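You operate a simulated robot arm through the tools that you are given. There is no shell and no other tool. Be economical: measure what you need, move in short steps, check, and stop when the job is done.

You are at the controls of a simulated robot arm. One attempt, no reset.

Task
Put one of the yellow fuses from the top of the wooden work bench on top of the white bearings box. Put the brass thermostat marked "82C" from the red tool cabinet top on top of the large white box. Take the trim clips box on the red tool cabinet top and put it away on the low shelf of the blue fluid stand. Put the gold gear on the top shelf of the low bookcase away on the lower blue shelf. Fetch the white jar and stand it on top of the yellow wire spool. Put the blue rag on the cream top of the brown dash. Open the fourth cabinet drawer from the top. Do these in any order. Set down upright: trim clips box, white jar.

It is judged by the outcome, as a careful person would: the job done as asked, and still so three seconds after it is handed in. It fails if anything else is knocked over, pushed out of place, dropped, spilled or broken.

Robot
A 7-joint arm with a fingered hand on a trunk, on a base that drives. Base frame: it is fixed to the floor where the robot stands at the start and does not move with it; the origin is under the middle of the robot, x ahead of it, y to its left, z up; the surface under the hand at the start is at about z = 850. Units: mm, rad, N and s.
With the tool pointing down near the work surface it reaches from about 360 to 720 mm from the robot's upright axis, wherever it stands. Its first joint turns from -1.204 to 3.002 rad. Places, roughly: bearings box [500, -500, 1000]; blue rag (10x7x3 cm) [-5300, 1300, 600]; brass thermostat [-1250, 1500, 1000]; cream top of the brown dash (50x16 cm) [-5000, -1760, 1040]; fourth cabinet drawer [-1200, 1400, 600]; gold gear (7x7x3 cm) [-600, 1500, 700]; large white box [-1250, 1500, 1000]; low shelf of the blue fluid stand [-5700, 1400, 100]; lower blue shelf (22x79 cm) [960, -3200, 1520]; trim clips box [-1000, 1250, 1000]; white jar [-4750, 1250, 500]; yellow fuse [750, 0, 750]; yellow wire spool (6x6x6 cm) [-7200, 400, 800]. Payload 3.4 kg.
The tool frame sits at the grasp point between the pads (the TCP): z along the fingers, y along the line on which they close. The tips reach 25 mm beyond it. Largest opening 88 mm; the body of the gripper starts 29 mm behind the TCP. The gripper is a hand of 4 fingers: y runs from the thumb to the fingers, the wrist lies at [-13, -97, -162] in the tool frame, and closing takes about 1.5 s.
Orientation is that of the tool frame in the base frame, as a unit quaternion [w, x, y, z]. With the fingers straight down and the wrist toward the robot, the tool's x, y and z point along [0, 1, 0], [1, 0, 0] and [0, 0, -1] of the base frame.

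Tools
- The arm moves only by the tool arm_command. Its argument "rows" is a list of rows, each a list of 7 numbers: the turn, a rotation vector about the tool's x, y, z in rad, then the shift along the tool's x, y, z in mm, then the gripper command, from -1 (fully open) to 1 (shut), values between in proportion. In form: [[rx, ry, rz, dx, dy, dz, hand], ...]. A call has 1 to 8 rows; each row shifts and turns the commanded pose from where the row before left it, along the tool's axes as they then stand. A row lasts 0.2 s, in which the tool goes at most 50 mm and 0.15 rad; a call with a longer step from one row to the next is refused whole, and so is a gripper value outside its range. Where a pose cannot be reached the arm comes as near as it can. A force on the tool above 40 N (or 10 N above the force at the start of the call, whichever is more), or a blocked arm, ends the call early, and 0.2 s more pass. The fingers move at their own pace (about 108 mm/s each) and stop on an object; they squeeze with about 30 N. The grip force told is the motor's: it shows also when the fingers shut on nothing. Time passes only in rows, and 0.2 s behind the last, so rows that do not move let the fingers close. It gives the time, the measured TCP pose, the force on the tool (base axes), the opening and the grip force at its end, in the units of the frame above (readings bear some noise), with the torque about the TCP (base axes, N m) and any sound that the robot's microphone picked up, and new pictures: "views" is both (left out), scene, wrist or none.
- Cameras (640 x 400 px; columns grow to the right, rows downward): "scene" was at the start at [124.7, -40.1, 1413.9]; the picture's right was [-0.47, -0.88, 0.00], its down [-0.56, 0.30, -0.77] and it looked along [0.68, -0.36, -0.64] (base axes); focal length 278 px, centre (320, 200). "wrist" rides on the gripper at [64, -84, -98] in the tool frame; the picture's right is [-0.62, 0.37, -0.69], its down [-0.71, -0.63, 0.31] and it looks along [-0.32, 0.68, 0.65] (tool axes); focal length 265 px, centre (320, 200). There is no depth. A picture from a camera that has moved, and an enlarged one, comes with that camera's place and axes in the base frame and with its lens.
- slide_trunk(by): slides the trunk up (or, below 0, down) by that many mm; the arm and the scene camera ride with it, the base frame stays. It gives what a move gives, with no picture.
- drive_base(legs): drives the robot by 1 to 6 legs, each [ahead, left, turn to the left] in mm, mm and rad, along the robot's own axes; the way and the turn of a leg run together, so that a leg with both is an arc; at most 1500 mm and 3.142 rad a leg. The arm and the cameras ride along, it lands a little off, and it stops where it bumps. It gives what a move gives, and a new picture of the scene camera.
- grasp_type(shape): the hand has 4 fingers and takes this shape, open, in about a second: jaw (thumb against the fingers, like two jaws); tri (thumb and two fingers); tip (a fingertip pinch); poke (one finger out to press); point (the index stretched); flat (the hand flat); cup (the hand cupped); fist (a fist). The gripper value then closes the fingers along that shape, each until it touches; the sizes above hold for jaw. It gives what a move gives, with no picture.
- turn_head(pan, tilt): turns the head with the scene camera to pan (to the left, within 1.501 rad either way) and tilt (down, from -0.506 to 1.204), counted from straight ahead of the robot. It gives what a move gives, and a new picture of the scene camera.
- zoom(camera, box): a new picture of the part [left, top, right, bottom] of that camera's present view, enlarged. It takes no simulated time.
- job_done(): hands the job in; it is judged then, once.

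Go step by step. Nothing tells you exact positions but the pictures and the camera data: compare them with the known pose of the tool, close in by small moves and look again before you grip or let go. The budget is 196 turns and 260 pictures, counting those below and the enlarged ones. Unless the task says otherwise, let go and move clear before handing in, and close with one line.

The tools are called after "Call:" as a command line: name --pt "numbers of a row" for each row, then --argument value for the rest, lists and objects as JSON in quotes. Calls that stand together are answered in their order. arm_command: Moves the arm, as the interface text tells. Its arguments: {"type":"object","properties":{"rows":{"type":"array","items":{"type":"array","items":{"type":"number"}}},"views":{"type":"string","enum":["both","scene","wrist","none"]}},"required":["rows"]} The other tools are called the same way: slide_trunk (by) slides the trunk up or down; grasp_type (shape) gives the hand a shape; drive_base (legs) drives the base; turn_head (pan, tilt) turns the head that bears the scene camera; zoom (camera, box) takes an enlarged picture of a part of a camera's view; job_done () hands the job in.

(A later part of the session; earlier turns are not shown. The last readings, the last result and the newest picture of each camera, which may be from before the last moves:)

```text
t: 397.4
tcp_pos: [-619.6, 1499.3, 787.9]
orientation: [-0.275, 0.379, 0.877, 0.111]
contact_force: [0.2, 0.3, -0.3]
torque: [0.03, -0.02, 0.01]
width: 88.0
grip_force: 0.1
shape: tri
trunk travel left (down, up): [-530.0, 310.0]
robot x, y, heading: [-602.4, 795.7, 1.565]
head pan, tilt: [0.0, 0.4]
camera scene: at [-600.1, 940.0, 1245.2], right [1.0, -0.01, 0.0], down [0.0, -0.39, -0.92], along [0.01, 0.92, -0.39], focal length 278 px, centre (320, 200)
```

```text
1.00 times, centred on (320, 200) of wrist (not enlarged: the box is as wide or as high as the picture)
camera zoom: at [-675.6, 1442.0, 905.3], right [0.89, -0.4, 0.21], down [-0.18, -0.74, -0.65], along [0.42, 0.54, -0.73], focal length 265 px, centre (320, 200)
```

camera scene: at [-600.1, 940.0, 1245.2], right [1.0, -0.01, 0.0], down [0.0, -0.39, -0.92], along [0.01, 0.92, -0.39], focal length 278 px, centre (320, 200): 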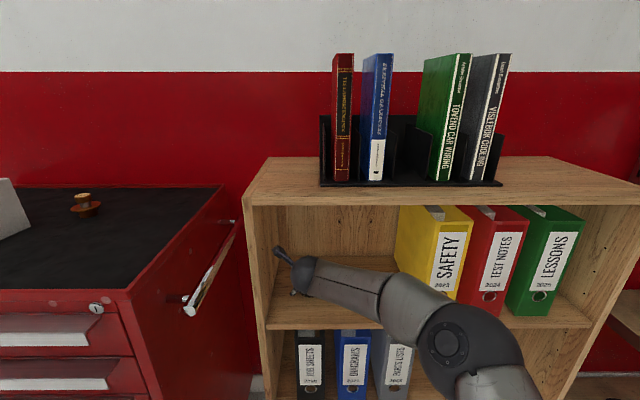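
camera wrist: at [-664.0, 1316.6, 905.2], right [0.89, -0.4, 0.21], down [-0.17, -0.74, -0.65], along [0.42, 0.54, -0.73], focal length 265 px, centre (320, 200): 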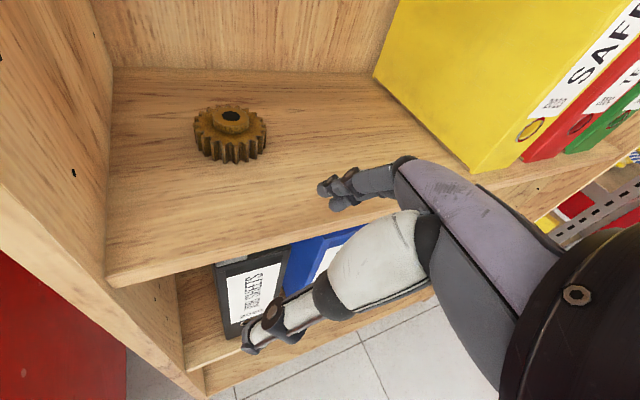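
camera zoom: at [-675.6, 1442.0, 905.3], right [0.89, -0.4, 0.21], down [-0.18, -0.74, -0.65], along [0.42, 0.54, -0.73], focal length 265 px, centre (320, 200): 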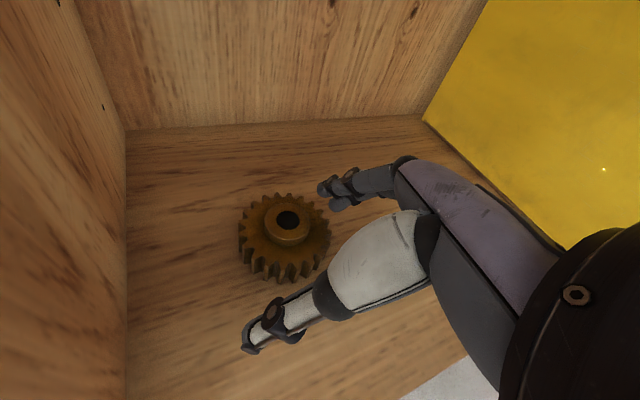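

Gear centre now reads (-616, 1551). I move ahead 51 mm.

Call:
drive_base --legs '[[50, -3, 0]]'

Call:
zoom --camera "wrist" --box '[0, 0, 640, 400]'

```text
t: 398.3
tcp_pos: [-615.1, 1549.7, 786.6]
orientation: [-0.275, 0.38, 0.876, 0.11]
contact_force: [-0.1, -0.2, -0.2]
torque: [0.0, -0.01, 0.0]
width: 88.0
grip_force: 0.1
shape: tri
trunk travel left (down, up): [-530.0, 310.0]
robot x, y, heading: [-598.0, 848.9, 1.569]
head pan, tilt: [0.0, 0.4]
camera scene: at [-596.6, 990.3, 1245.2], right [1.0, -0.01, 0.0], down [0.0, -0.39, -0.92], along [0.01, 0.92, -0.39], focal length 278 px, centre (320, 200)
```

scene: 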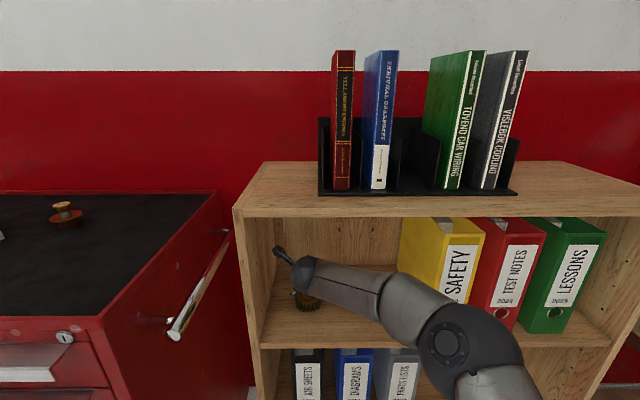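

```text
1.00 times, centred on (320, 200) of wrist (not enlarged: the box is as wide or as high as the picture)
camera zoom: at [-672.0, 1492.3, 905.3], right [0.89, -0.4, 0.21], down [-0.18, -0.74, -0.65], along [0.42, 0.54, -0.73], focal length 265 px, centre (320, 200)
```

zoom: 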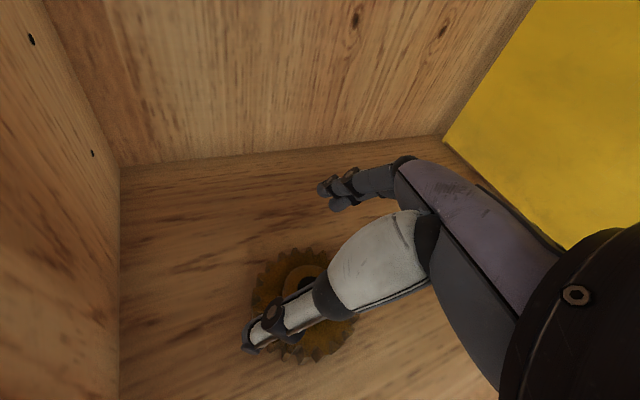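

Call:
arm_command --pt "0 0 0 -13 -3.5 14 -1" --pt "0 0 0 -9 0 13.2 -1" --pt "0 0 0 -6 0 8.5 -1" --views "wrist"

```text
t: 399.1
tcp_pos: [-613.5, 1541.7, 753.4]
orientation: [-0.279, 0.378, 0.875, 0.118]
contact_force: [7.9, -3.3, 32.5]
torque: [0.13, -0.62, -0.06]
width: 87.2
grip_force: 0.0
shape: tri
trunk travel left (down, up): [-530.0, 310.0]
robot x, y, heading: [-598.5, 846.6, 1.562]
head pan, tilt: [0.0, 0.4]
camera wrist: at [-670.1, 1482.6, 869.8], right [0.89, -0.41, 0.21], down [-0.18, -0.73, -0.66], along [0.42, 0.55, -0.72], focal length 265 px, centre (320, 200)
```

wrist: 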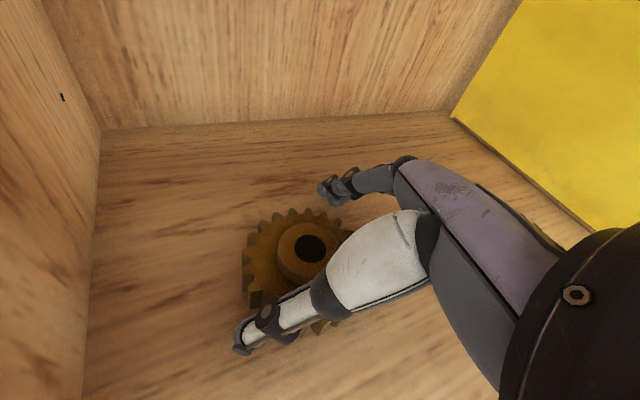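

The curled fingers touched the gear's top. I lift off and back out to use a more upright hand.

Call:
arm_command --pt "0 0 0 14 0 -20.6 -1" --pt "0 0 0 9 0 -13 -1" --views "wrist"

Call:
drive_base --legs '[[-350, 0, 0]]'

```text
t: 399.7
tcp_pos: [-618.3, 1544.4, 780.9]
orientation: [-0.275, 0.378, 0.877, 0.109]
contact_force: [-0.2, 0.0, 0.9]
torque: [0.02, -0.01, -0.04]
width: 87.9
grip_force: 0.1
shape: tri
trunk travel left (down, up): [-530.0, 310.0]
robot x, y, heading: [-598.3, 845.1, 1.566]
head pan, tilt: [0.0, 0.4]
camera wrist: at [-673.8, 1486.5, 899.5], right [0.89, -0.4, 0.21], down [-0.18, -0.74, -0.65], along [0.42, 0.54, -0.73], focal length 265 px, centre (320, 200)
```

wrist: 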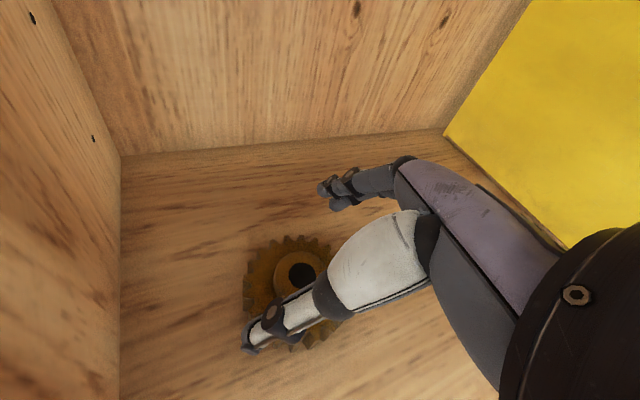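

```text
t: 402.0
tcp_pos: [-618.9, 1196.1, 784.7]
orientation: [-0.276, 0.378, 0.877, 0.112]
contact_force: [0.3, -0.3, 0.2]
torque: [0.04, 0.0, -0.02]
width: 88.1
grip_force: 0.0
shape: tri
trunk travel left (down, up): [-530.0, 310.0]
robot x, y, heading: [-598.1, 496.2, 1.566]
head pan, tilt: [0.0, 0.4]
camera scene: at [-598.7, 639.6, 1245.4], right [1.0, -0.01, 0.0], down [0.0, -0.39, -0.92], along [0.0, 0.92, -0.39], focal length 278 px, centre (320, 200)
```

scene: 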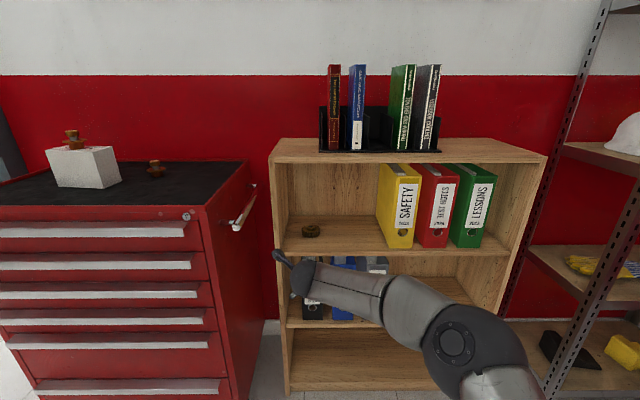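

I set the hand to tilt 0.2 and yaw 0.43, then test whether the arm can reach the height needed for the blue shelf.

Call:
arm_command --pt "0 -0.133 0 0 0 0 -1" --pt "0 -0.133 0 0 0 0 -1" --pt "0 -0.133 0 0 0 0 -1" --pt "0.025 0 -0.124 0 0 0 -1" --pt "0.025 0 -0.124 0 0 0 -1" --pt "0.025 0 -0.124 0 0 0 -1" --views "none"

Call:
arm_command --pt "0 0 0 3 -13 -45 -1" --pt "0 0 0 3 -13 -45 -1" --pt "0 0 0 3 -13 -45 -1" --pt "0 0 0 3 -13 -45 -1" --pt "0 0 0 3 -13 -45 -1" --pt "0 0 0 3 -13 -45 -1" --pt "0 0 0 3 -13 -45 -1" --pt "0 0 0 3 -13 -45 -1" --views "scene"

```text
t: 403.4
tcp_pos: [-619.1, 1196.3, 782.1]
orientation: [-0.103, 0.212, 0.972, 0.017]
contact_force: [0.4, 0.0, -1.2]
torque: [0.0, 0.0, -0.01]
width: 87.6
grip_force: 0.2
shape: tri
trunk travel left (down, up): [-530.0, 310.0]
robot x, y, heading: [-600.2, 499.0, 1.565]
head pan, tilt: [0.0, 0.4]
```

```text
t: 405.2
tcp_pos: [-613.7, 1080.6, 1110.6]
orientation: [-0.102, 0.213, 0.972, 0.017]
contact_force: [0.1, 0.2, -0.7]
torque: [-0.06, 0.0, 0.0]
width: 88.1
grip_force: 0.1
shape: tri
out of reach, approached as far as the arm can: row 8
trunk travel left (down, up): [-530.0, 310.0]
robot x, y, heading: [-597.4, 496.1, 1.562]
head pan, tilt: [0.0, 0.4]
camera scene: at [-597.5, 640.7, 1245.2], right [1.0, -0.01, 0.0], down [0.0, -0.39, -0.92], along [0.0, 0.92, -0.39], focal length 278 px, centre (320, 200)
```

scene: 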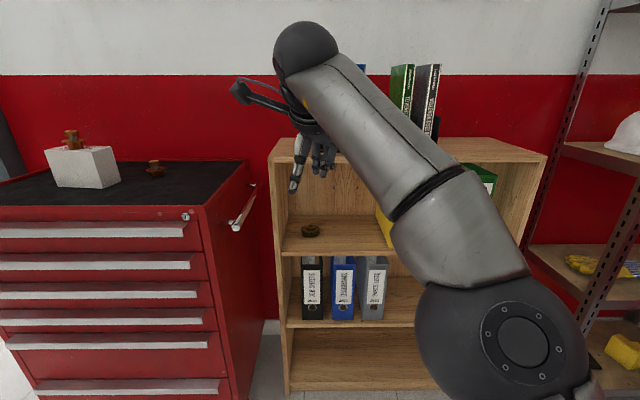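

Near-vertical reach tops out at about 1306 (+trunk) here. I test whether coming closer allows more height.

Call:
arm_command --pt "0 0 0 -7 -27 -28 -1" --pt "0 0 0 -7 -27 -28 -1" --pt "0 0 0 -7 -27 -28 -1" --pt "0 0 0 -7 -27 -28 -1" --pt "0 0 0 -7 -27 -28 -1" --views "none"

```text
t: 406.4
tcp_pos: [-609.9, 935.0, 1233.7]
orientation: [-0.103, 0.214, 0.971, 0.017]
contact_force: [0.1, 0.5, -0.5]
torque: [0.0, 0.02, -0.01]
width: 88.2
grip_force: 0.1
shape: tri
out of reach, approached as far as the arm can: row 5
trunk travel left (down, up): [-530.0, 310.0]
robot x, y, heading: [-594.0, 495.6, 1.572]
head pan, tilt: [0.0, 0.4]
```

Closer in, it reaches TCP equivalent 1429 – enough with the trunk up. So I pick the gear with a near-vertical hand (tilt 0.3). I return to the lower pose.

Call:
arm_command --pt "0 0 0 7 27 28 -1" --pt "0 0 0 7 27 28 -1" --pt "0 0 0 7 27 28 -1" --pt "0 0 0 7 27 28 -1" --pt "0 0 0 7 27 28 -1" --views "none"

Call:
arm_command --pt "0 0 0 -3 13 45 -1" --pt "0 0 0 -3 13 45 -1" --pt "0 0 0 -3 13 45 -1" --pt "0 0 0 -3 13 45 -1" --pt "0 0 0 -3 13 45 -1" --pt "0 0 0 -3 13 45 -1" --pt "0 0 0 -3 13 45 -1" --pt "0 0.1 0 0 0 0 -1" --views "none"

```text
t: 407.6
tcp_pos: [-613.1, 1085.7, 1101.6]
orientation: [-0.103, 0.213, 0.971, 0.017]
contact_force: [-0.2, -0.5, -0.2]
torque: [0.0, 0.0, -0.01]
width: 87.7
grip_force: 0.0
shape: tri
trunk travel left (down, up): [-530.0, 310.0]
robot x, y, heading: [-595.6, 497.5, 1.566]
head pan, tilt: [0.0, 0.4]
```

```text
t: 409.4
tcp_pos: [-616.4, 1183.2, 787.9]
orientation: [-0.152, 0.213, 0.965, 0.028]
contact_force: [-0.1, -0.4, -0.4]
torque: [0.03, -0.03, -0.01]
width: 88.0
grip_force: 0.0
shape: tri
trunk travel left (down, up): [-530.0, 310.0]
robot x, y, heading: [-597.3, 498.4, 1.567]
head pan, tilt: [0.0, 0.4]
```

Call:
drive_base --legs '[[300, 0, 0.004]]'

Call:
zoom --camera "wrist" --box '[0, 0, 640, 400]'

```text
t: 411.5
tcp_pos: [-618.3, 1486.1, 787.6]
orientation: [-0.151, 0.21, 0.966, 0.028]
contact_force: [0.3, -0.7, 0.0]
torque: [0.03, 0.0, 0.0]
width: 87.9
grip_force: 0.2
shape: tri
trunk travel left (down, up): [-530.0, 310.0]
robot x, y, heading: [-596.1, 801.3, 1.571]
head pan, tilt: [0.0, 0.4]
camera scene: at [-598.2, 944.0, 1245.3], right [1.0, 0.0, 0.0], down [0.0, -0.39, -0.92], along [0.0, 0.92, -0.39], focal length 278 px, centre (320, 200)
```

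scene: 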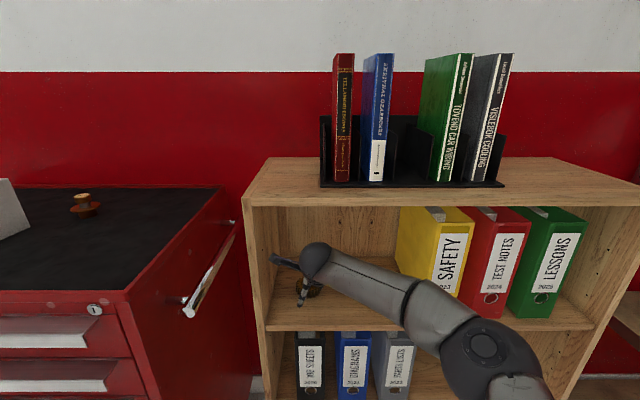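

```text
1.00 times, centred on (320, 200) of wrist (not enlarged: the box is as wide or as high as the picture)
camera zoom: at [-679.5, 1425.0, 901.2], right [0.88, 0.01, 0.47], down [0.27, -0.82, -0.5], along [0.38, 0.57, -0.73], focal length 265 px, centre (320, 200)
```

zoom: 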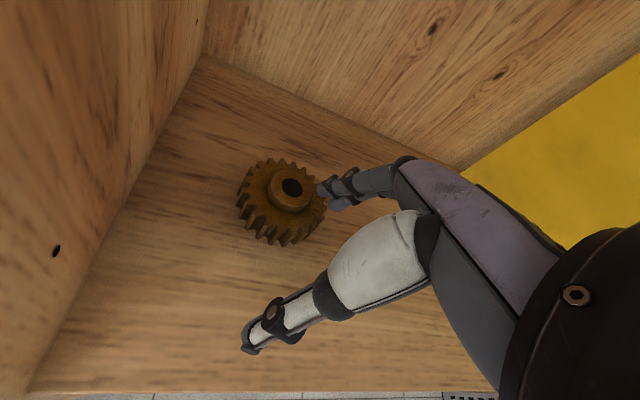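

Call:
drive_base --legs '[[61, 3, 0]]'

Call:
zoom --camera "wrist" --box '[0, 0, 640, 400]'

```text
t: 412.4
tcp_pos: [-620.1, 1548.0, 788.5]
orientation: [-0.152, 0.21, 0.965, 0.027]
contact_force: [0.3, -1.1, -0.2]
torque: [-0.01, -0.02, -0.04]
width: 87.9
grip_force: 0.0
shape: tri
trunk travel left (down, up): [-530.0, 310.0]
robot x, y, heading: [-603.1, 860.8, 1.569]
head pan, tilt: [0.0, 0.4]
camera scene: at [-601.1, 1005.3, 1245.2], right [1.0, 0.0, 0.0], down [0.0, -0.39, -0.92], along [0.0, 0.92, -0.39], focal length 278 px, centre (320, 200)
```

scene: 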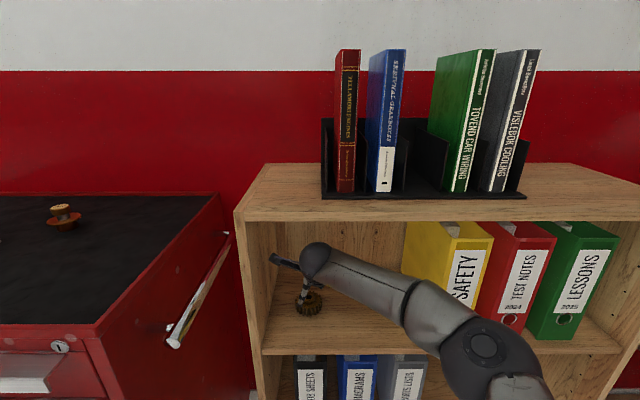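

```text
1.00 times, centred on (320, 200) of wrist (not enlarged: the box is as wide or as high as the picture)
camera zoom: at [-682.3, 1486.2, 900.9], right [0.88, 0.01, 0.47], down [0.27, -0.82, -0.5], along [0.38, 0.57, -0.73], focal length 265 px, centre (320, 200)
```

zoom: 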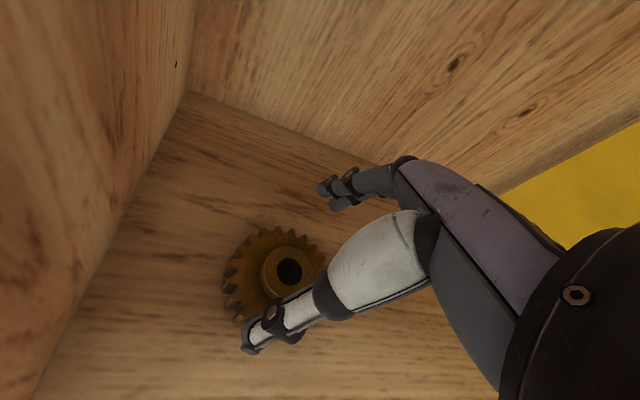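

Aligned over the gear (-623, 1547). I descend carefully.

Call:
arm_command --pt "0 0 0 -5 -1.3 22 -1" --pt "0 0 0 -4.6 0 14 -1" --pt "0 0 0 -1.5 0 5 -1" --views "wrist"

```text
t: 413.2
tcp_pos: [-622.0, 1543.2, 752.7]
orientation: [-0.153, 0.211, 0.965, 0.033]
contact_force: [1.7, -6.0, 24.7]
torque: [1.01, -0.57, -0.22]
width: 86.8
grip_force: 0.0
shape: tri
trunk travel left (down, up): [-530.0, 310.0]
robot x, y, heading: [-600.1, 854.6, 1.574]
head pan, tilt: [0.0, 0.4]
camera wrist: at [-684.0, 1481.0, 866.1], right [0.88, 0.0, 0.47], down [0.27, -0.82, -0.51], along [0.38, 0.58, -0.72], focal length 265 px, centre (320, 200)
```

wrist: 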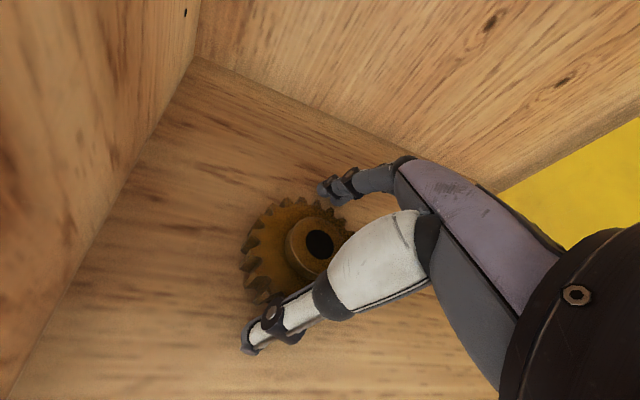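

The fingertips have reached the shelf (it is at z ≈ 727), and the gear centre is at about (-631, 1539). I ease up, shift 9 mm left and close.

Call:
arm_command --pt "0 0 0 1.5 0 -4.8 -1" --pt "0 0 0 6.2 -7.4 2 -1" --pt "0 0 0 0 0 0 -1" --views "wrist"

```text
t: 414.0
tcp_pos: [-631.1, 1540.4, 754.3]
orientation: [-0.152, 0.211, 0.965, 0.03]
contact_force: [4.3, -2.8, 16.3]
torque: [0.84, -0.58, -0.29]
width: 88.1
grip_force: 0.2
shape: tri
trunk travel left (down, up): [-530.0, 310.0]
robot x, y, heading: [-600.9, 860.3, 1.57]
head pan, tilt: [0.0, 0.4]
camera wrist: at [-692.8, 1478.4, 866.5], right [0.88, 0.0, 0.47], down [0.27, -0.82, -0.5], along [0.38, 0.57, -0.73], focal length 265 px, centre (320, 200)
```

wrist: 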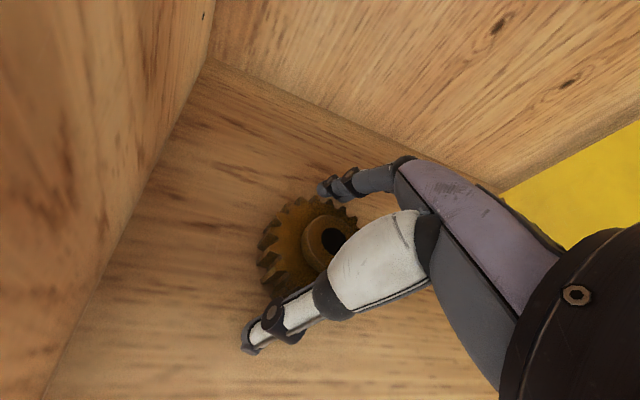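

Call:
arm_command --pt "0 0 0 1.5 -2 -4.5 -1" --pt "0 0 0 0 0 0 -0.3" --pt "0 0 0 0 0 0 0.3" --pt "0 0 0 0 0 0 1" --pt "0 0 0 0 0 0 1" --pt "0 0 0 0 0 0 1" --pt "0 0 0 0 0 0 1" --views "both"

```text
t: 415.6
tcp_pos: [-633.4, 1540.2, 757.4]
orientation: [-0.152, 0.211, 0.965, 0.028]
contact_force: [-2.9, 1.6, 5.5]
torque: [0.25, -0.07, 0.04]
width: 53.3
grip_force: 30.5
shape: tri
trunk travel left (down, up): [-530.0, 310.0]
robot x, y, heading: [-599.9, 858.6, 1.569]
head pan, tilt: [0.0, 0.4]
camera scene: at [-601.4, 1003.5, 1245.4], right [1.0, 0.0, 0.0], down [0.0, -0.39, -0.92], along [0.0, 0.92, -0.39], focal length 278 px, centre (320, 200)
camera wrist: at [-695.2, 1478.6, 869.5], right [0.88, 0.01, 0.47], down [0.27, -0.82, -0.5], along [0.38, 0.57, -0.73], focal length 265 px, centre (320, 200)
```

scene: 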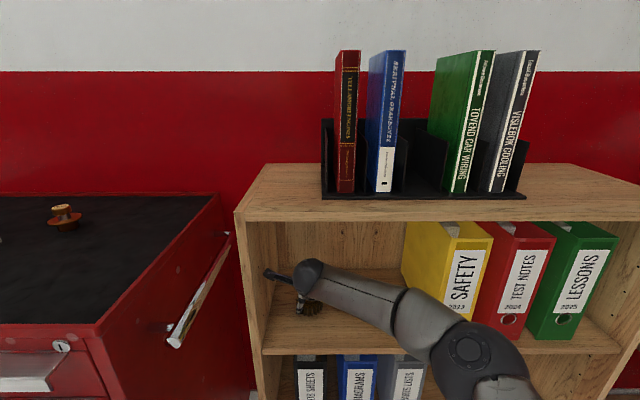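
wrist: 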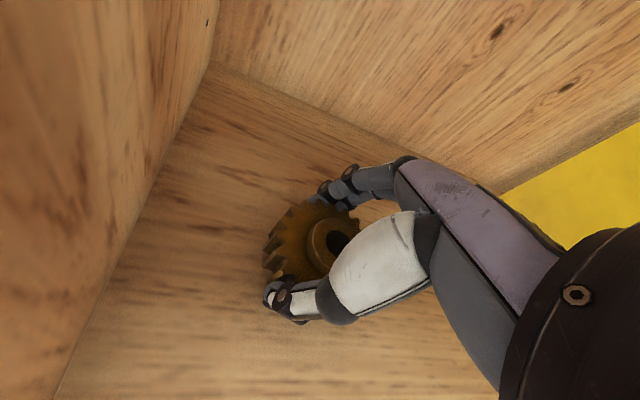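

Gripped. I lift 35 mm and check.

Call:
arm_command --pt "0 0 0 3 0 -9.5 1" --pt "0 0 0 7.6 0 -24 1" --pt "0 0 0 0 0 0 1" --views "wrist"

Call:
drive_base --legs '[[-400, 0, 0]]'

Call:
zoom --camera "wrist" --box '[200, 150, 440, 330]'

```text
t: 416.4
tcp_pos: [-632.4, 1540.1, 791.4]
orientation: [-0.152, 0.211, 0.965, 0.027]
contact_force: [-0.8, 0.2, -4.4]
torque: [0.04, 0.03, -0.02]
width: 53.1
grip_force: 30.5
shape: tri
trunk travel left (down, up): [-530.0, 310.0]
robot x, y, heading: [-598.7, 859.8, 1.572]
head pan, tilt: [0.0, 0.4]
camera wrist: at [-693.9, 1480.1, 903.6], right [0.88, 0.01, 0.47], down [0.27, -0.82, -0.5], along [0.38, 0.57, -0.73], focal length 265 px, centre (320, 200)
```

wrist: 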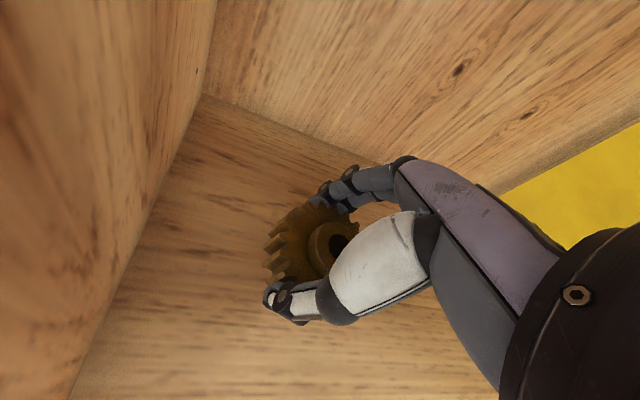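

```text
t: 418.9
tcp_pos: [-633.9, 1145.3, 791.3]
orientation: [-0.151, 0.211, 0.965, 0.027]
contact_force: [0.9, -0.3, -3.4]
torque: [0.0, 0.04, 0.01]
width: 53.3
grip_force: 30.1
shape: tri
trunk travel left (down, up): [-530.0, 310.0]
robot x, y, heading: [-598.2, 464.1, 1.57]
head pan, tilt: [0.0, 0.4]
camera scene: at [-601.7, 608.5, 1245.3], right [1.0, 0.0, 0.0], down [0.0, -0.39, -0.92], along [0.0, 0.92, -0.39], focal length 278 px, centre (320, 200)
```

scene: 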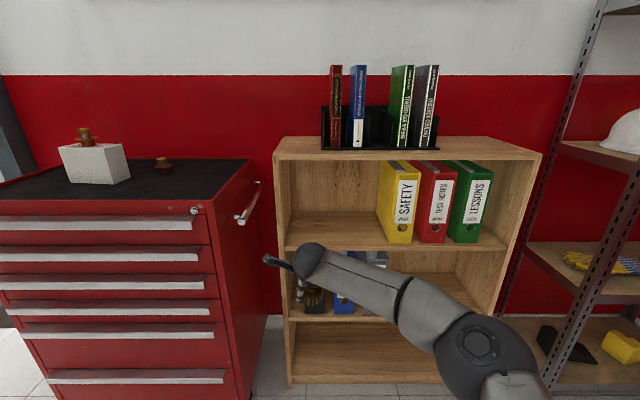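

```text
2.22 times, centred on (320, 240) of wrist
camera zoom: at [-695.3, 1083.6, 904.1], right [0.88, 0.01, 0.47], down [0.27, -0.82, -0.5], along [0.38, 0.57, -0.73], focal length 590 px, centre (320, 111)
```

zoom: 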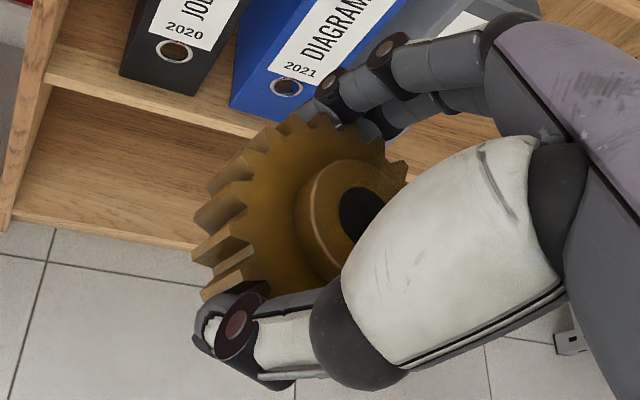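

Gear is well held. I drive over to face the blue shelf, keeping clear of the bench and machines.

Call:
drive_base --legs '[[0, 0, -3.14], [0, 400, 0], [1500, 0, 0], [1500, 0, 0], [650, 0, 0], [0, 0, 1.57]]'

Call:
slide_trunk --by 308

Call:
turn_head --pan 0.0 --tilt 0.1

```text
t: 449.8
tcp_pos: [560.0, -3131.5, 791.0]
orientation: [-0.089, 0.827, 0.54, 0.125]
contact_force: [0.8, -0.4, -3.6]
torque: [0.02, -0.02, -0.03]
width: 50.9
grip_force: 29.8
shape: tri
trunk travel left (down, up): [-530.0, 310.0]
robot x, y, heading: [-118.6, -3176.9, 0.014]
head pan, tilt: [0.0, 0.4]
camera scene: at [23.9, -3172.4, 1245.2], right [0.02, -1.0, 0.0], down [-0.39, -0.01, -0.92], along [0.92, 0.01, -0.39], focal length 278 px, centre (320, 200)
```

scene: 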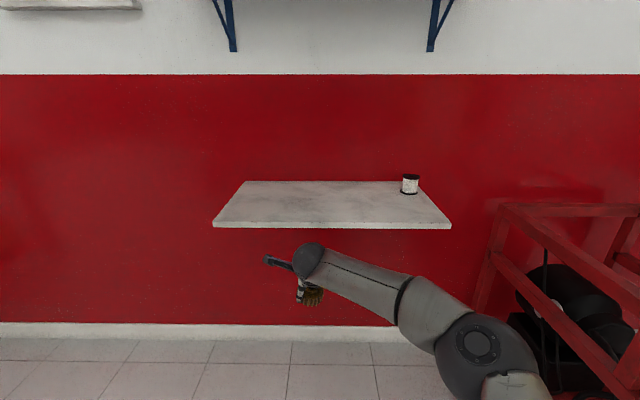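

```text
t: 452.9
tcp_pos: [560.9, -3132.4, 1098.2]
orientation: [-0.089, 0.827, 0.54, 0.125]
contact_force: [-0.2, -0.2, -5.3]
torque: [0.02, 0.03, -0.01]
width: 51.0
grip_force: 29.5
shape: tri
trunk travel left (down, up): [-838.0, 2.0]
robot x, y, heading: [-117.1, -3177.7, 0.013]
head pan, tilt: [0.0, 0.4]
```

```text
t: 453.7
tcp_pos: [559.9, -3132.4, 1098.7]
orientation: [-0.088, 0.827, 0.54, 0.126]
contact_force: [-0.2, 0.1, -3.0]
torque: [0.03, -0.01, 0.02]
width: 50.9
grip_force: 30.2
shape: tri
trunk travel left (down, up): [-838.0, 2.0]
robot x, y, heading: [-121.8, -3176.4, 0.017]
head pan, tilt: [0.0, 0.099]
camera scene: at [23.5, -3172.5, 1581.1], right [0.02, -1.0, 0.0], down [-0.1, 0.0, -0.99], along [0.99, 0.02, -0.1], focal length 278 px, centre (320, 200)
```

scene: 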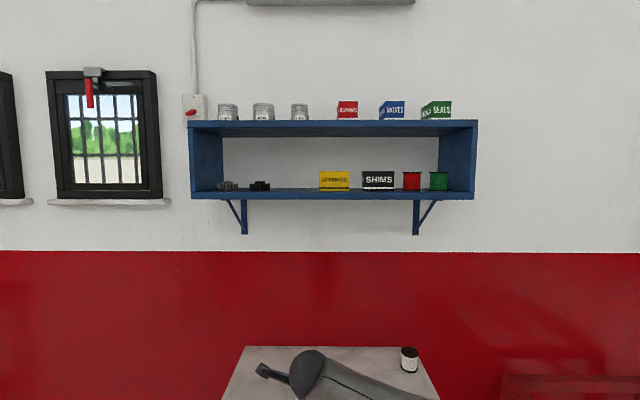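

Call:
zoom --camera "scene" --box '[180, 90, 500, 250]'

Call:
zoom --camera "wrist" --box '[0, 0, 640, 400]'

```text
2.00 times, centred on (340, 170) of scene
camera zoom: at [23.5, -3172.5, 1581.1], right [0.02, -1.0, 0.0], down [-0.1, 0.0, -0.99], along [0.99, 0.02, -0.1], focal length 556 px, centre (280, 260)
```

zoom: 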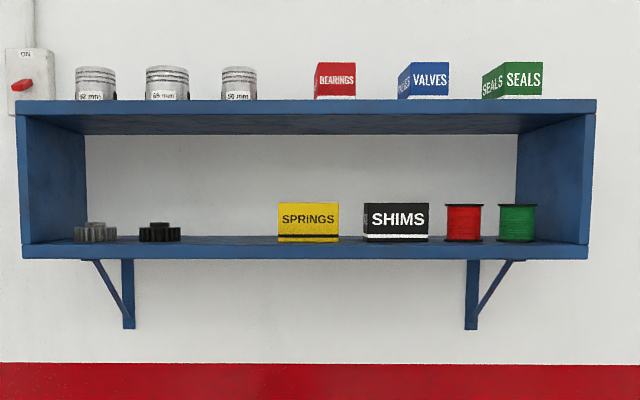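

```text
1.00 times, centred on (320, 200) of wrist (not enlarged: the box is as wide or as high as the picture)
camera zoom: at [498.3, -3070.2, 1211.7], right [0.02, -0.88, 0.47], down [-0.82, -0.29, -0.5], along [0.57, -0.37, -0.73], focal length 265 px, centre (320, 200)
```

zoom: 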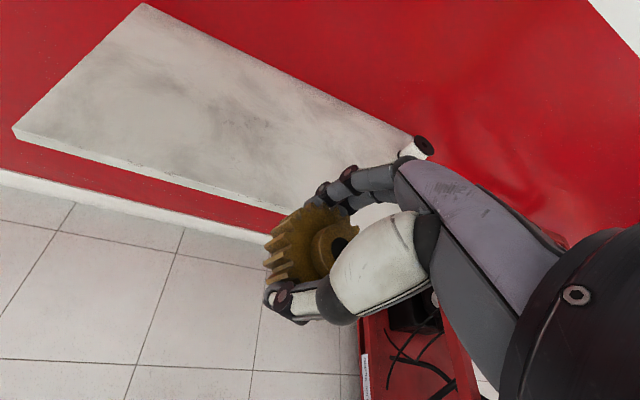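

There is ample free room on the lower shelf between the black gear and SPRINGS. Shelf top z ≈ 1523, upper board bottom ≈ 1710, front x ≈ 820. I raise the arm in free space first.

Call:
arm_command --pt "0 0 0 0.3 -25.4 -39.5 1" --pt "0 0 0 0.3 -25.4 -39.5 1" --pt "0 0 0 0.3 -25.4 -39.5 1" --pt "0 0 0 0.3 -25.4 -39.5 1" --pt "0 0 0 0.3 -25.4 -39.5 1" --pt "0 0 0 0.3 -25.4 -39.5 1" --pt "0 0 0 0.3 -25.4 -39.5 1" --pt "0 0 0 0.3 -25.4 -39.5 1" --views "none"

Call:
arm_command --pt "0 0 0 8 -12.7 -44.6 1" --pt "0 0 0 8 -12.7 -44.6 1" --pt "0 0 0 8 -12.7 -44.6 1" --pt "0 0 0 8 -12.7 -44.6 1" --views "scene"

```text
t: 455.5
tcp_pos: [337.9, -3140.3, 1403.8]
orientation: [-0.088, 0.827, 0.54, 0.126]
contact_force: [-0.8, -0.1, -3.5]
torque: [0.02, 0.02, -0.01]
width: 50.6
grip_force: 29.8
shape: tri
trunk travel left (down, up): [-838.0, 2.0]
robot x, y, heading: [-117.2, -3174.2, 0.015]
head pan, tilt: [0.0, 0.099]
```

```text
t: 456.5
tcp_pos: [273.0, -3139.0, 1569.9]
orientation: [-0.088, 0.826, 0.542, 0.125]
contact_force: [-0.6, 0.6, -3.7]
torque: [-0.01, 0.02, -0.03]
width: 50.2
grip_force: 30.0
shape: tri
out of reach, approached as far as the arm can: row 4
trunk travel left (down, up): [-838.0, 2.0]
robot x, y, heading: [-118.9, -3176.8, 0.013]
head pan, tilt: [0.0, 0.099]
camera scene: at [19.8, -3170.3, 1581.5], right [0.02, -1.0, 0.0], down [-0.1, 0.0, -1.0], along [1.0, 0.02, -0.1], focal length 278 px, centre (320, 200)
```

scene: 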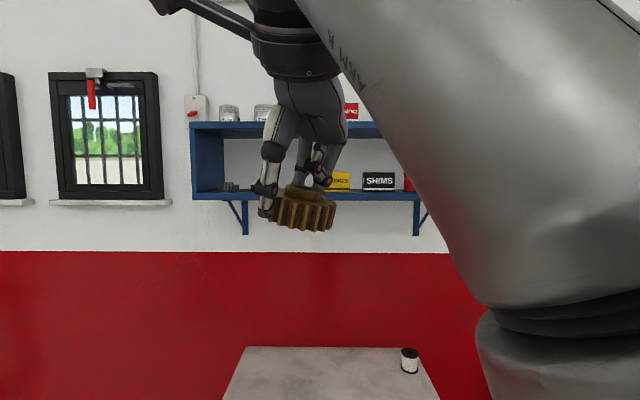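

Call:
zoom --camera "scene" --box '[220, 120, 380, 240]'

Call:
zoom --camera "wrist" --box '[0, 0, 640, 400]'

```text
3.33 times, centred on (300, 180) of scene
camera zoom: at [19.8, -3170.3, 1581.5], right [0.02, -1.0, 0.0], down [-0.1, 0.0, -1.0], along [1.0, 0.02, -0.1], focal length 927 px, centre (387, 267)
```

zoom: 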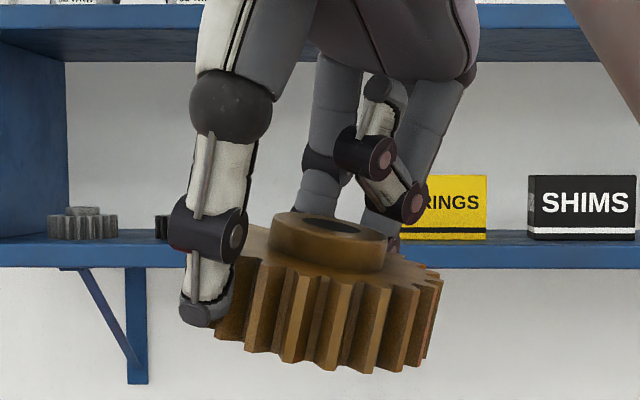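

```text
1.00 times, centred on (320, 200) of wrist (not enlarged: the box is as wide or as high as the picture)
camera zoom: at [210.0, -3076.1, 1681.6], right [0.02, -0.88, 0.47], down [-0.82, -0.29, -0.5], along [0.58, -0.37, -0.73], focal length 265 px, centre (320, 200)
```

zoom: 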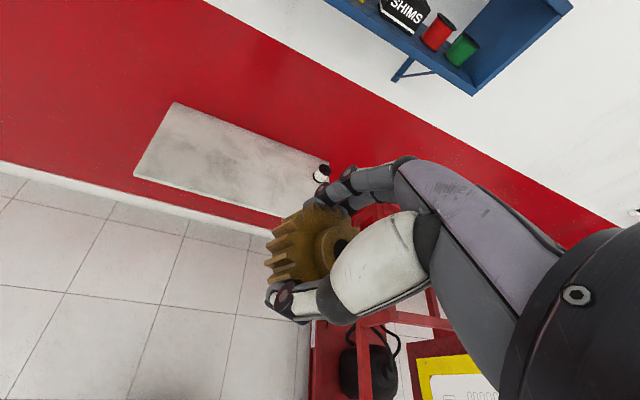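

The gear hangs tilted about 0.2 rad, back-right low. I level it by reducing the hand's lean.

Call:
arm_command --pt "0.035 -0.1 0 0 0 0 1" --pt "0.035 -0.08 0 0 0 0 1" --pt "0 0 0 0 0 0 1" --views "scene"

Call:
zoom --camera "scene" --box '[220, 120, 380, 240]'

```text
t: 457.3
tcp_pos: [270.2, -3142.6, 1554.4]
orientation: [-0.076, 0.83, 0.547, 0.075]
contact_force: [-0.5, 0.0, -3.6]
torque: [0.06, -0.01, 0.0]
width: 50.1
grip_force: 29.7
shape: tri
out of reach, approached as far as the arm can: row 1, 2
trunk travel left (down, up): [-838.0, 2.0]
robot x, y, heading: [-123.1, -3176.5, 0.011]
head pan, tilt: [0.0, 0.099]
camera scene: at [23.6, -3172.3, 1581.2], right [0.02, -1.0, 0.0], down [-0.1, 0.0, -0.99], along [0.99, 0.02, -0.1], focal length 278 px, centre (320, 200)
```

scene: 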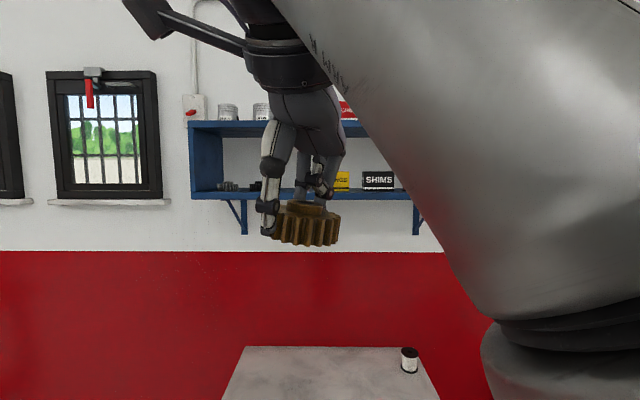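

```text
3.33 times, centred on (300, 180) of scene
camera zoom: at [23.6, -3172.3, 1581.2], right [0.02, -1.0, 0.0], down [-0.1, 0.0, -0.99], along [0.99, 0.02, -0.1], focal length 927 px, centre (387, 267)
```

zoom: 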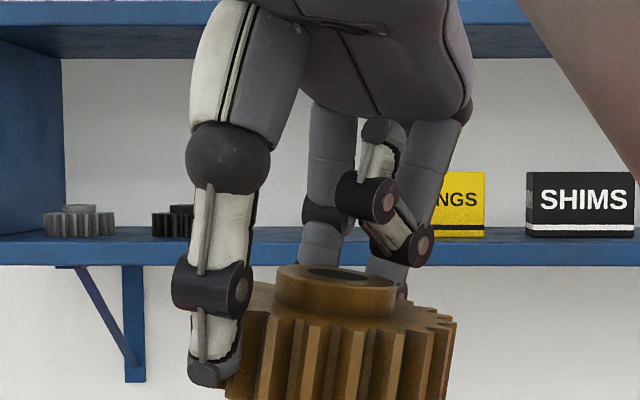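

Level needs 16 mm less height; so I'll insert with the original slight tilt and level it on touchdown. Restoring that pose.

Call:
arm_command --pt "-0.035 0.08 0 2 0 -6 1" --pt "-0.035 0.1 0 2 0 -6 1" --pt "0 0 0 2 0 -6 1" --pt "0 0 0 0 0 0 1" --views "none"

Call:
drive_base --legs '[[440, 55, -0.012]]'

```text
t: 458.3
tcp_pos: [270.1, -3143.1, 1573.7]
orientation: [-0.096, 0.822, 0.535, 0.169]
contact_force: [0.0, 0.7, -3.6]
torque: [0.02, -0.02, -0.01]
width: 50.0
grip_force: 30.2
shape: tri
trunk travel left (down, up): [-838.0, 2.0]
robot x, y, heading: [-121.5, -3175.5, 0.015]
head pan, tilt: [0.0, 0.099]
```

```text
t: 461.0
tcp_pos: [712.6, -3088.4, 1574.4]
orientation: [-0.094, 0.826, 0.529, 0.169]
contact_force: [-0.7, 0.2, -3.8]
torque: [0.03, 0.05, 0.0]
width: 49.7
grip_force: 30.4
shape: tri
trunk travel left (down, up): [-838.0, 2.0]
robot x, y, heading: [321.0, -3113.0, -0.001]
head pan, tilt: [0.0, 0.099]
camera scene: at [466.5, -3115.4, 1581.3], right [0.0, -1.0, 0.0], down [-0.1, 0.0, -1.0], along [1.0, 0.0, -0.1], focal length 278 px, centre (320, 200)
```

scene: 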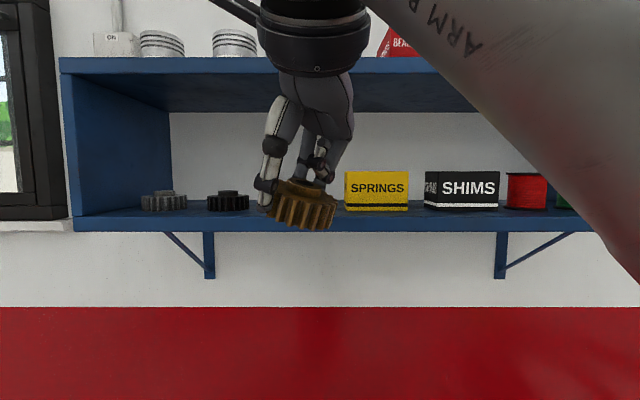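

Shelf front at x ≈ 811, top z ≈ 1525; the gear's leading edge is high. I move in 90 mm and a little left.

Call:
drive_base --legs '[[90, 15, 0]]'

Call:
zoom --camera "wrist" --box '[0, 0, 640, 400]'

```text
t: 462.1
tcp_pos: [800.7, -3073.1, 1573.2]
orientation: [-0.093, 0.826, 0.53, 0.169]
contact_force: [0.7, 0.3, -3.8]
torque: [-0.01, 0.05, -0.01]
width: 50.0
grip_force: 30.0
shape: tri
trunk travel left (down, up): [-838.0, 2.0]
robot x, y, heading: [414.3, -3102.5, 0.008]
head pan, tilt: [0.0, 0.099]
camera scene: at [555.0, -3100.4, 1581.3], right [0.0, -1.0, 0.0], down [-0.1, 0.0, -1.0], along [1.0, 0.0, -0.1], focal length 278 px, centre (320, 200)
```

scene: 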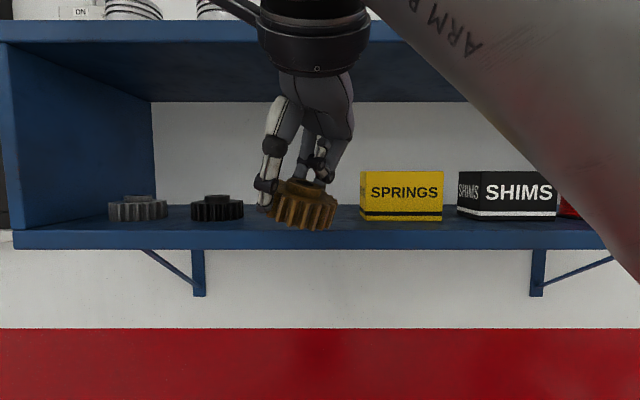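

```text
1.00 times, centred on (320, 200) of wrist (not enlarged: the box is as wide or as high as the picture)
camera zoom: at [732.9, -3016.9, 1686.2], right [-0.03, -0.91, 0.41], down [-0.79, -0.23, -0.57], along [0.61, -0.34, -0.71], focal length 265 px, centre (320, 200)
```

zoom: 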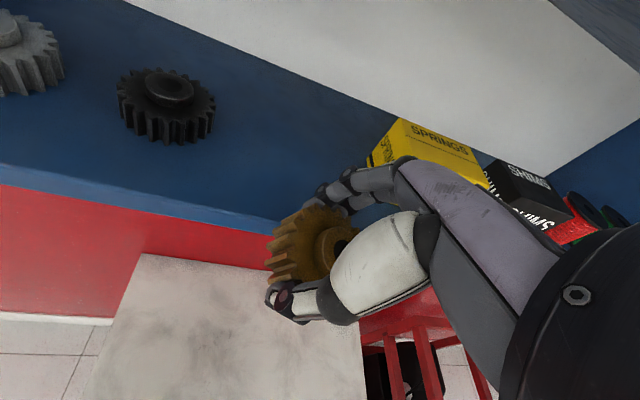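

Call:
drive_base --legs '[[45, 0, 0]]'

Call:
zoom --camera "wrist" --box '[0, 0, 640, 400]'

```text
t: 463.0
tcp_pos: [842.5, -3074.3, 1575.1]
orientation: [-0.094, 0.826, 0.529, 0.171]
contact_force: [-0.4, 0.7, -4.3]
torque: [0.06, -0.03, -0.02]
width: 50.0
grip_force: 30.2
shape: tri
trunk travel left (down, up): [-838.0, 2.0]
robot x, y, heading: [456.4, -3101.6, -0.0]
head pan, tilt: [0.0, 0.099]
camera scene: at [595.9, -3100.4, 1581.7], right [0.0, -1.0, 0.0], down [-0.1, 0.0, -1.0], along [1.0, 0.0, -0.1], focal length 278 px, centre (320, 200)
```

scene: 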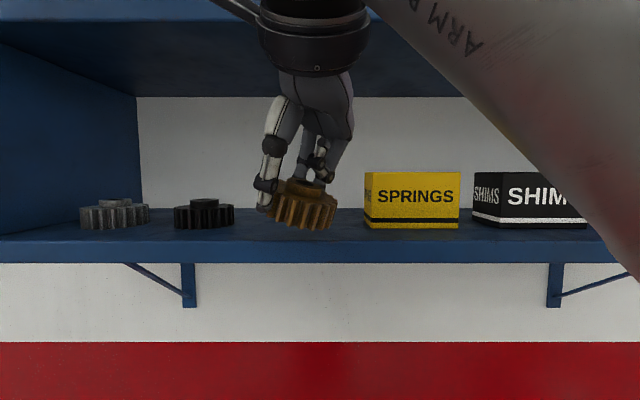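

```text
1.00 times, centred on (320, 200) of wrist (not enlarged: the box is as wide or as high as the picture)
camera zoom: at [773.1, -3016.9, 1687.2], right [-0.03, -0.91, 0.41], down [-0.79, -0.23, -0.57], along [0.62, -0.34, -0.71], focal length 265 px, centre (320, 200)
```

zoom: 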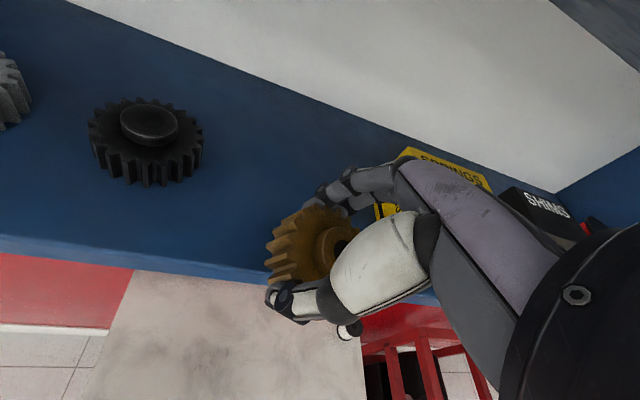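

Call:
drive_base --legs '[[40, 3, 0]]'

Call:
zoom --camera "wrist" --box '[0, 0, 640, 400]'

```text
t: 463.9
tcp_pos: [881.2, -3070.3, 1575.4]
orientation: [-0.093, 0.826, 0.529, 0.171]
contact_force: [-1.0, -1.2, -4.8]
torque: [0.01, -0.01, -0.01]
width: 49.9
grip_force: 30.4
shape: tri
trunk travel left (down, up): [-838.0, 2.0]
robot x, y, heading: [500.1, -3101.9, 0.002]
head pan, tilt: [0.0, 0.099]
camera scene: at [636.4, -3097.6, 1581.7], right [0.0, -1.0, 0.0], down [-0.1, 0.0, -1.0], along [1.0, 0.0, -0.1], focal length 278 px, centre (320, 200)
```

scene: 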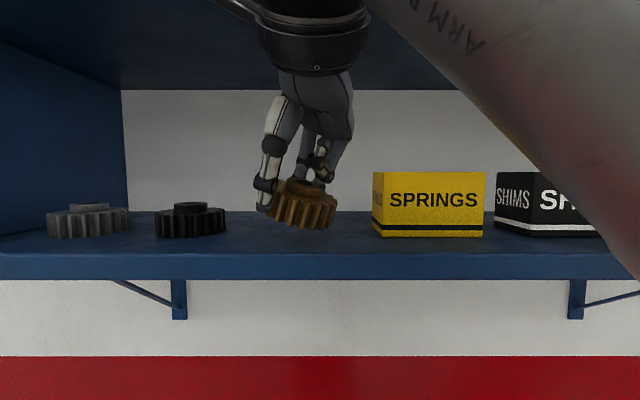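

```text
1.00 times, centred on (320, 200) of wrist (not enlarged: the box is as wide or as high as the picture)
camera zoom: at [813.2, -3014.1, 1687.3], right [-0.03, -0.91, 0.41], down [-0.79, -0.23, -0.57], along [0.62, -0.34, -0.71], focal length 265 px, centre (320, 200)
```

zoom: 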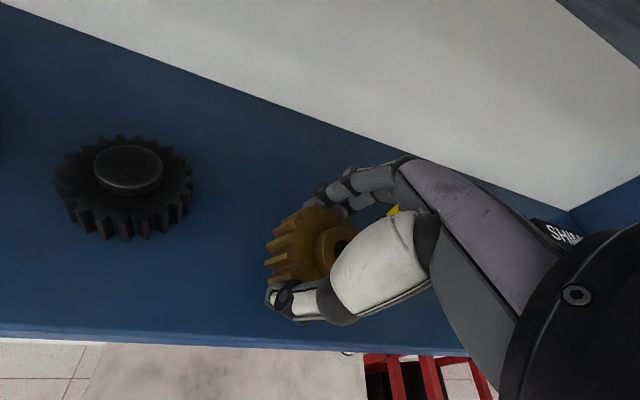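

Front edge is near x ≈ 842; I go 18 mm deeper so the gear sits fully on the shelf.

Call:
drive_base --legs '[[19, 5, 0]]'

Call:
arm_command --pt "0 0 0 -1.2 0 2.8 1" --pt "0 0 0 -1.2 0 2.8 1" --pt "0 0 0 -1.2 0 2.8 1" --views "both"

```text
t: 464.7
tcp_pos: [903.8, -3064.7, 1575.5]
orientation: [-0.095, 0.826, 0.529, 0.17]
contact_force: [-0.1, 0.0, -3.8]
torque: [0.06, 0.0, 0.02]
width: 49.8
grip_force: 30.5
shape: tri
trunk travel left (down, up): [-838.0, 2.0]
robot x, y, heading: [518.7, -3090.4, -0.001]
head pan, tilt: [0.0, 0.099]
camera scene: at [658.0, -3092.9, 1581.4], right [0.0, -1.0, 0.0], down [-0.1, 0.0, -1.0], along [1.0, 0.0, -0.1], focal length 278 px, centre (320, 200)
```

scene: 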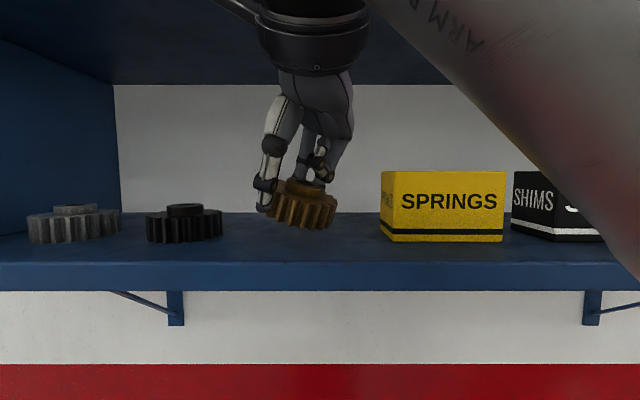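

```text
t: 465.5
tcp_pos: [906.0, -3066.5, 1564.1]
orientation: [-0.094, 0.826, 0.53, 0.17]
contact_force: [-0.3, -0.5, -4.0]
torque: [0.01, 0.0, -0.02]
width: 49.9
grip_force: 30.1
shape: tri
trunk travel left (down, up): [-838.0, 2.0]
robot x, y, heading: [519.9, -3093.7, 0.002]
head pan, tilt: [0.0, 0.099]
camera scene: at [660.3, -3092.5, 1581.2], right [0.0, -1.0, 0.0], down [-0.1, 0.0, -0.99], along [0.99, 0.0, -0.1], focal length 278 px, centre (320, 200)
camera wrist: at [837.6, -3008.9, 1676.6], right [-0.03, -0.91, 0.41], down [-0.79, -0.23, -0.57], along [0.61, -0.34, -0.71], focal length 265 px, centre (320, 200)
```

scene: 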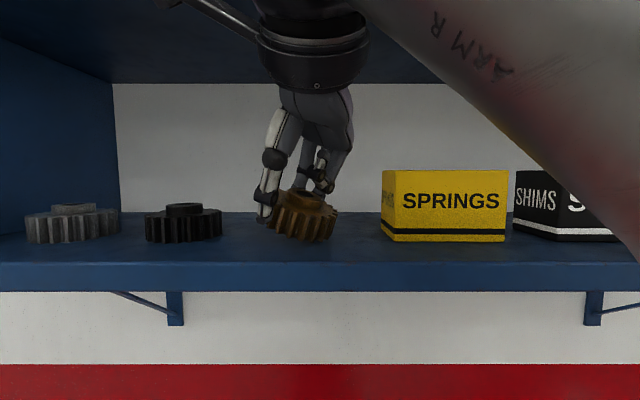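
wrist: 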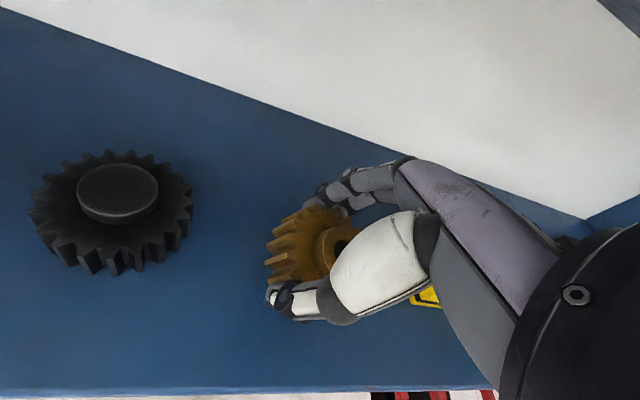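

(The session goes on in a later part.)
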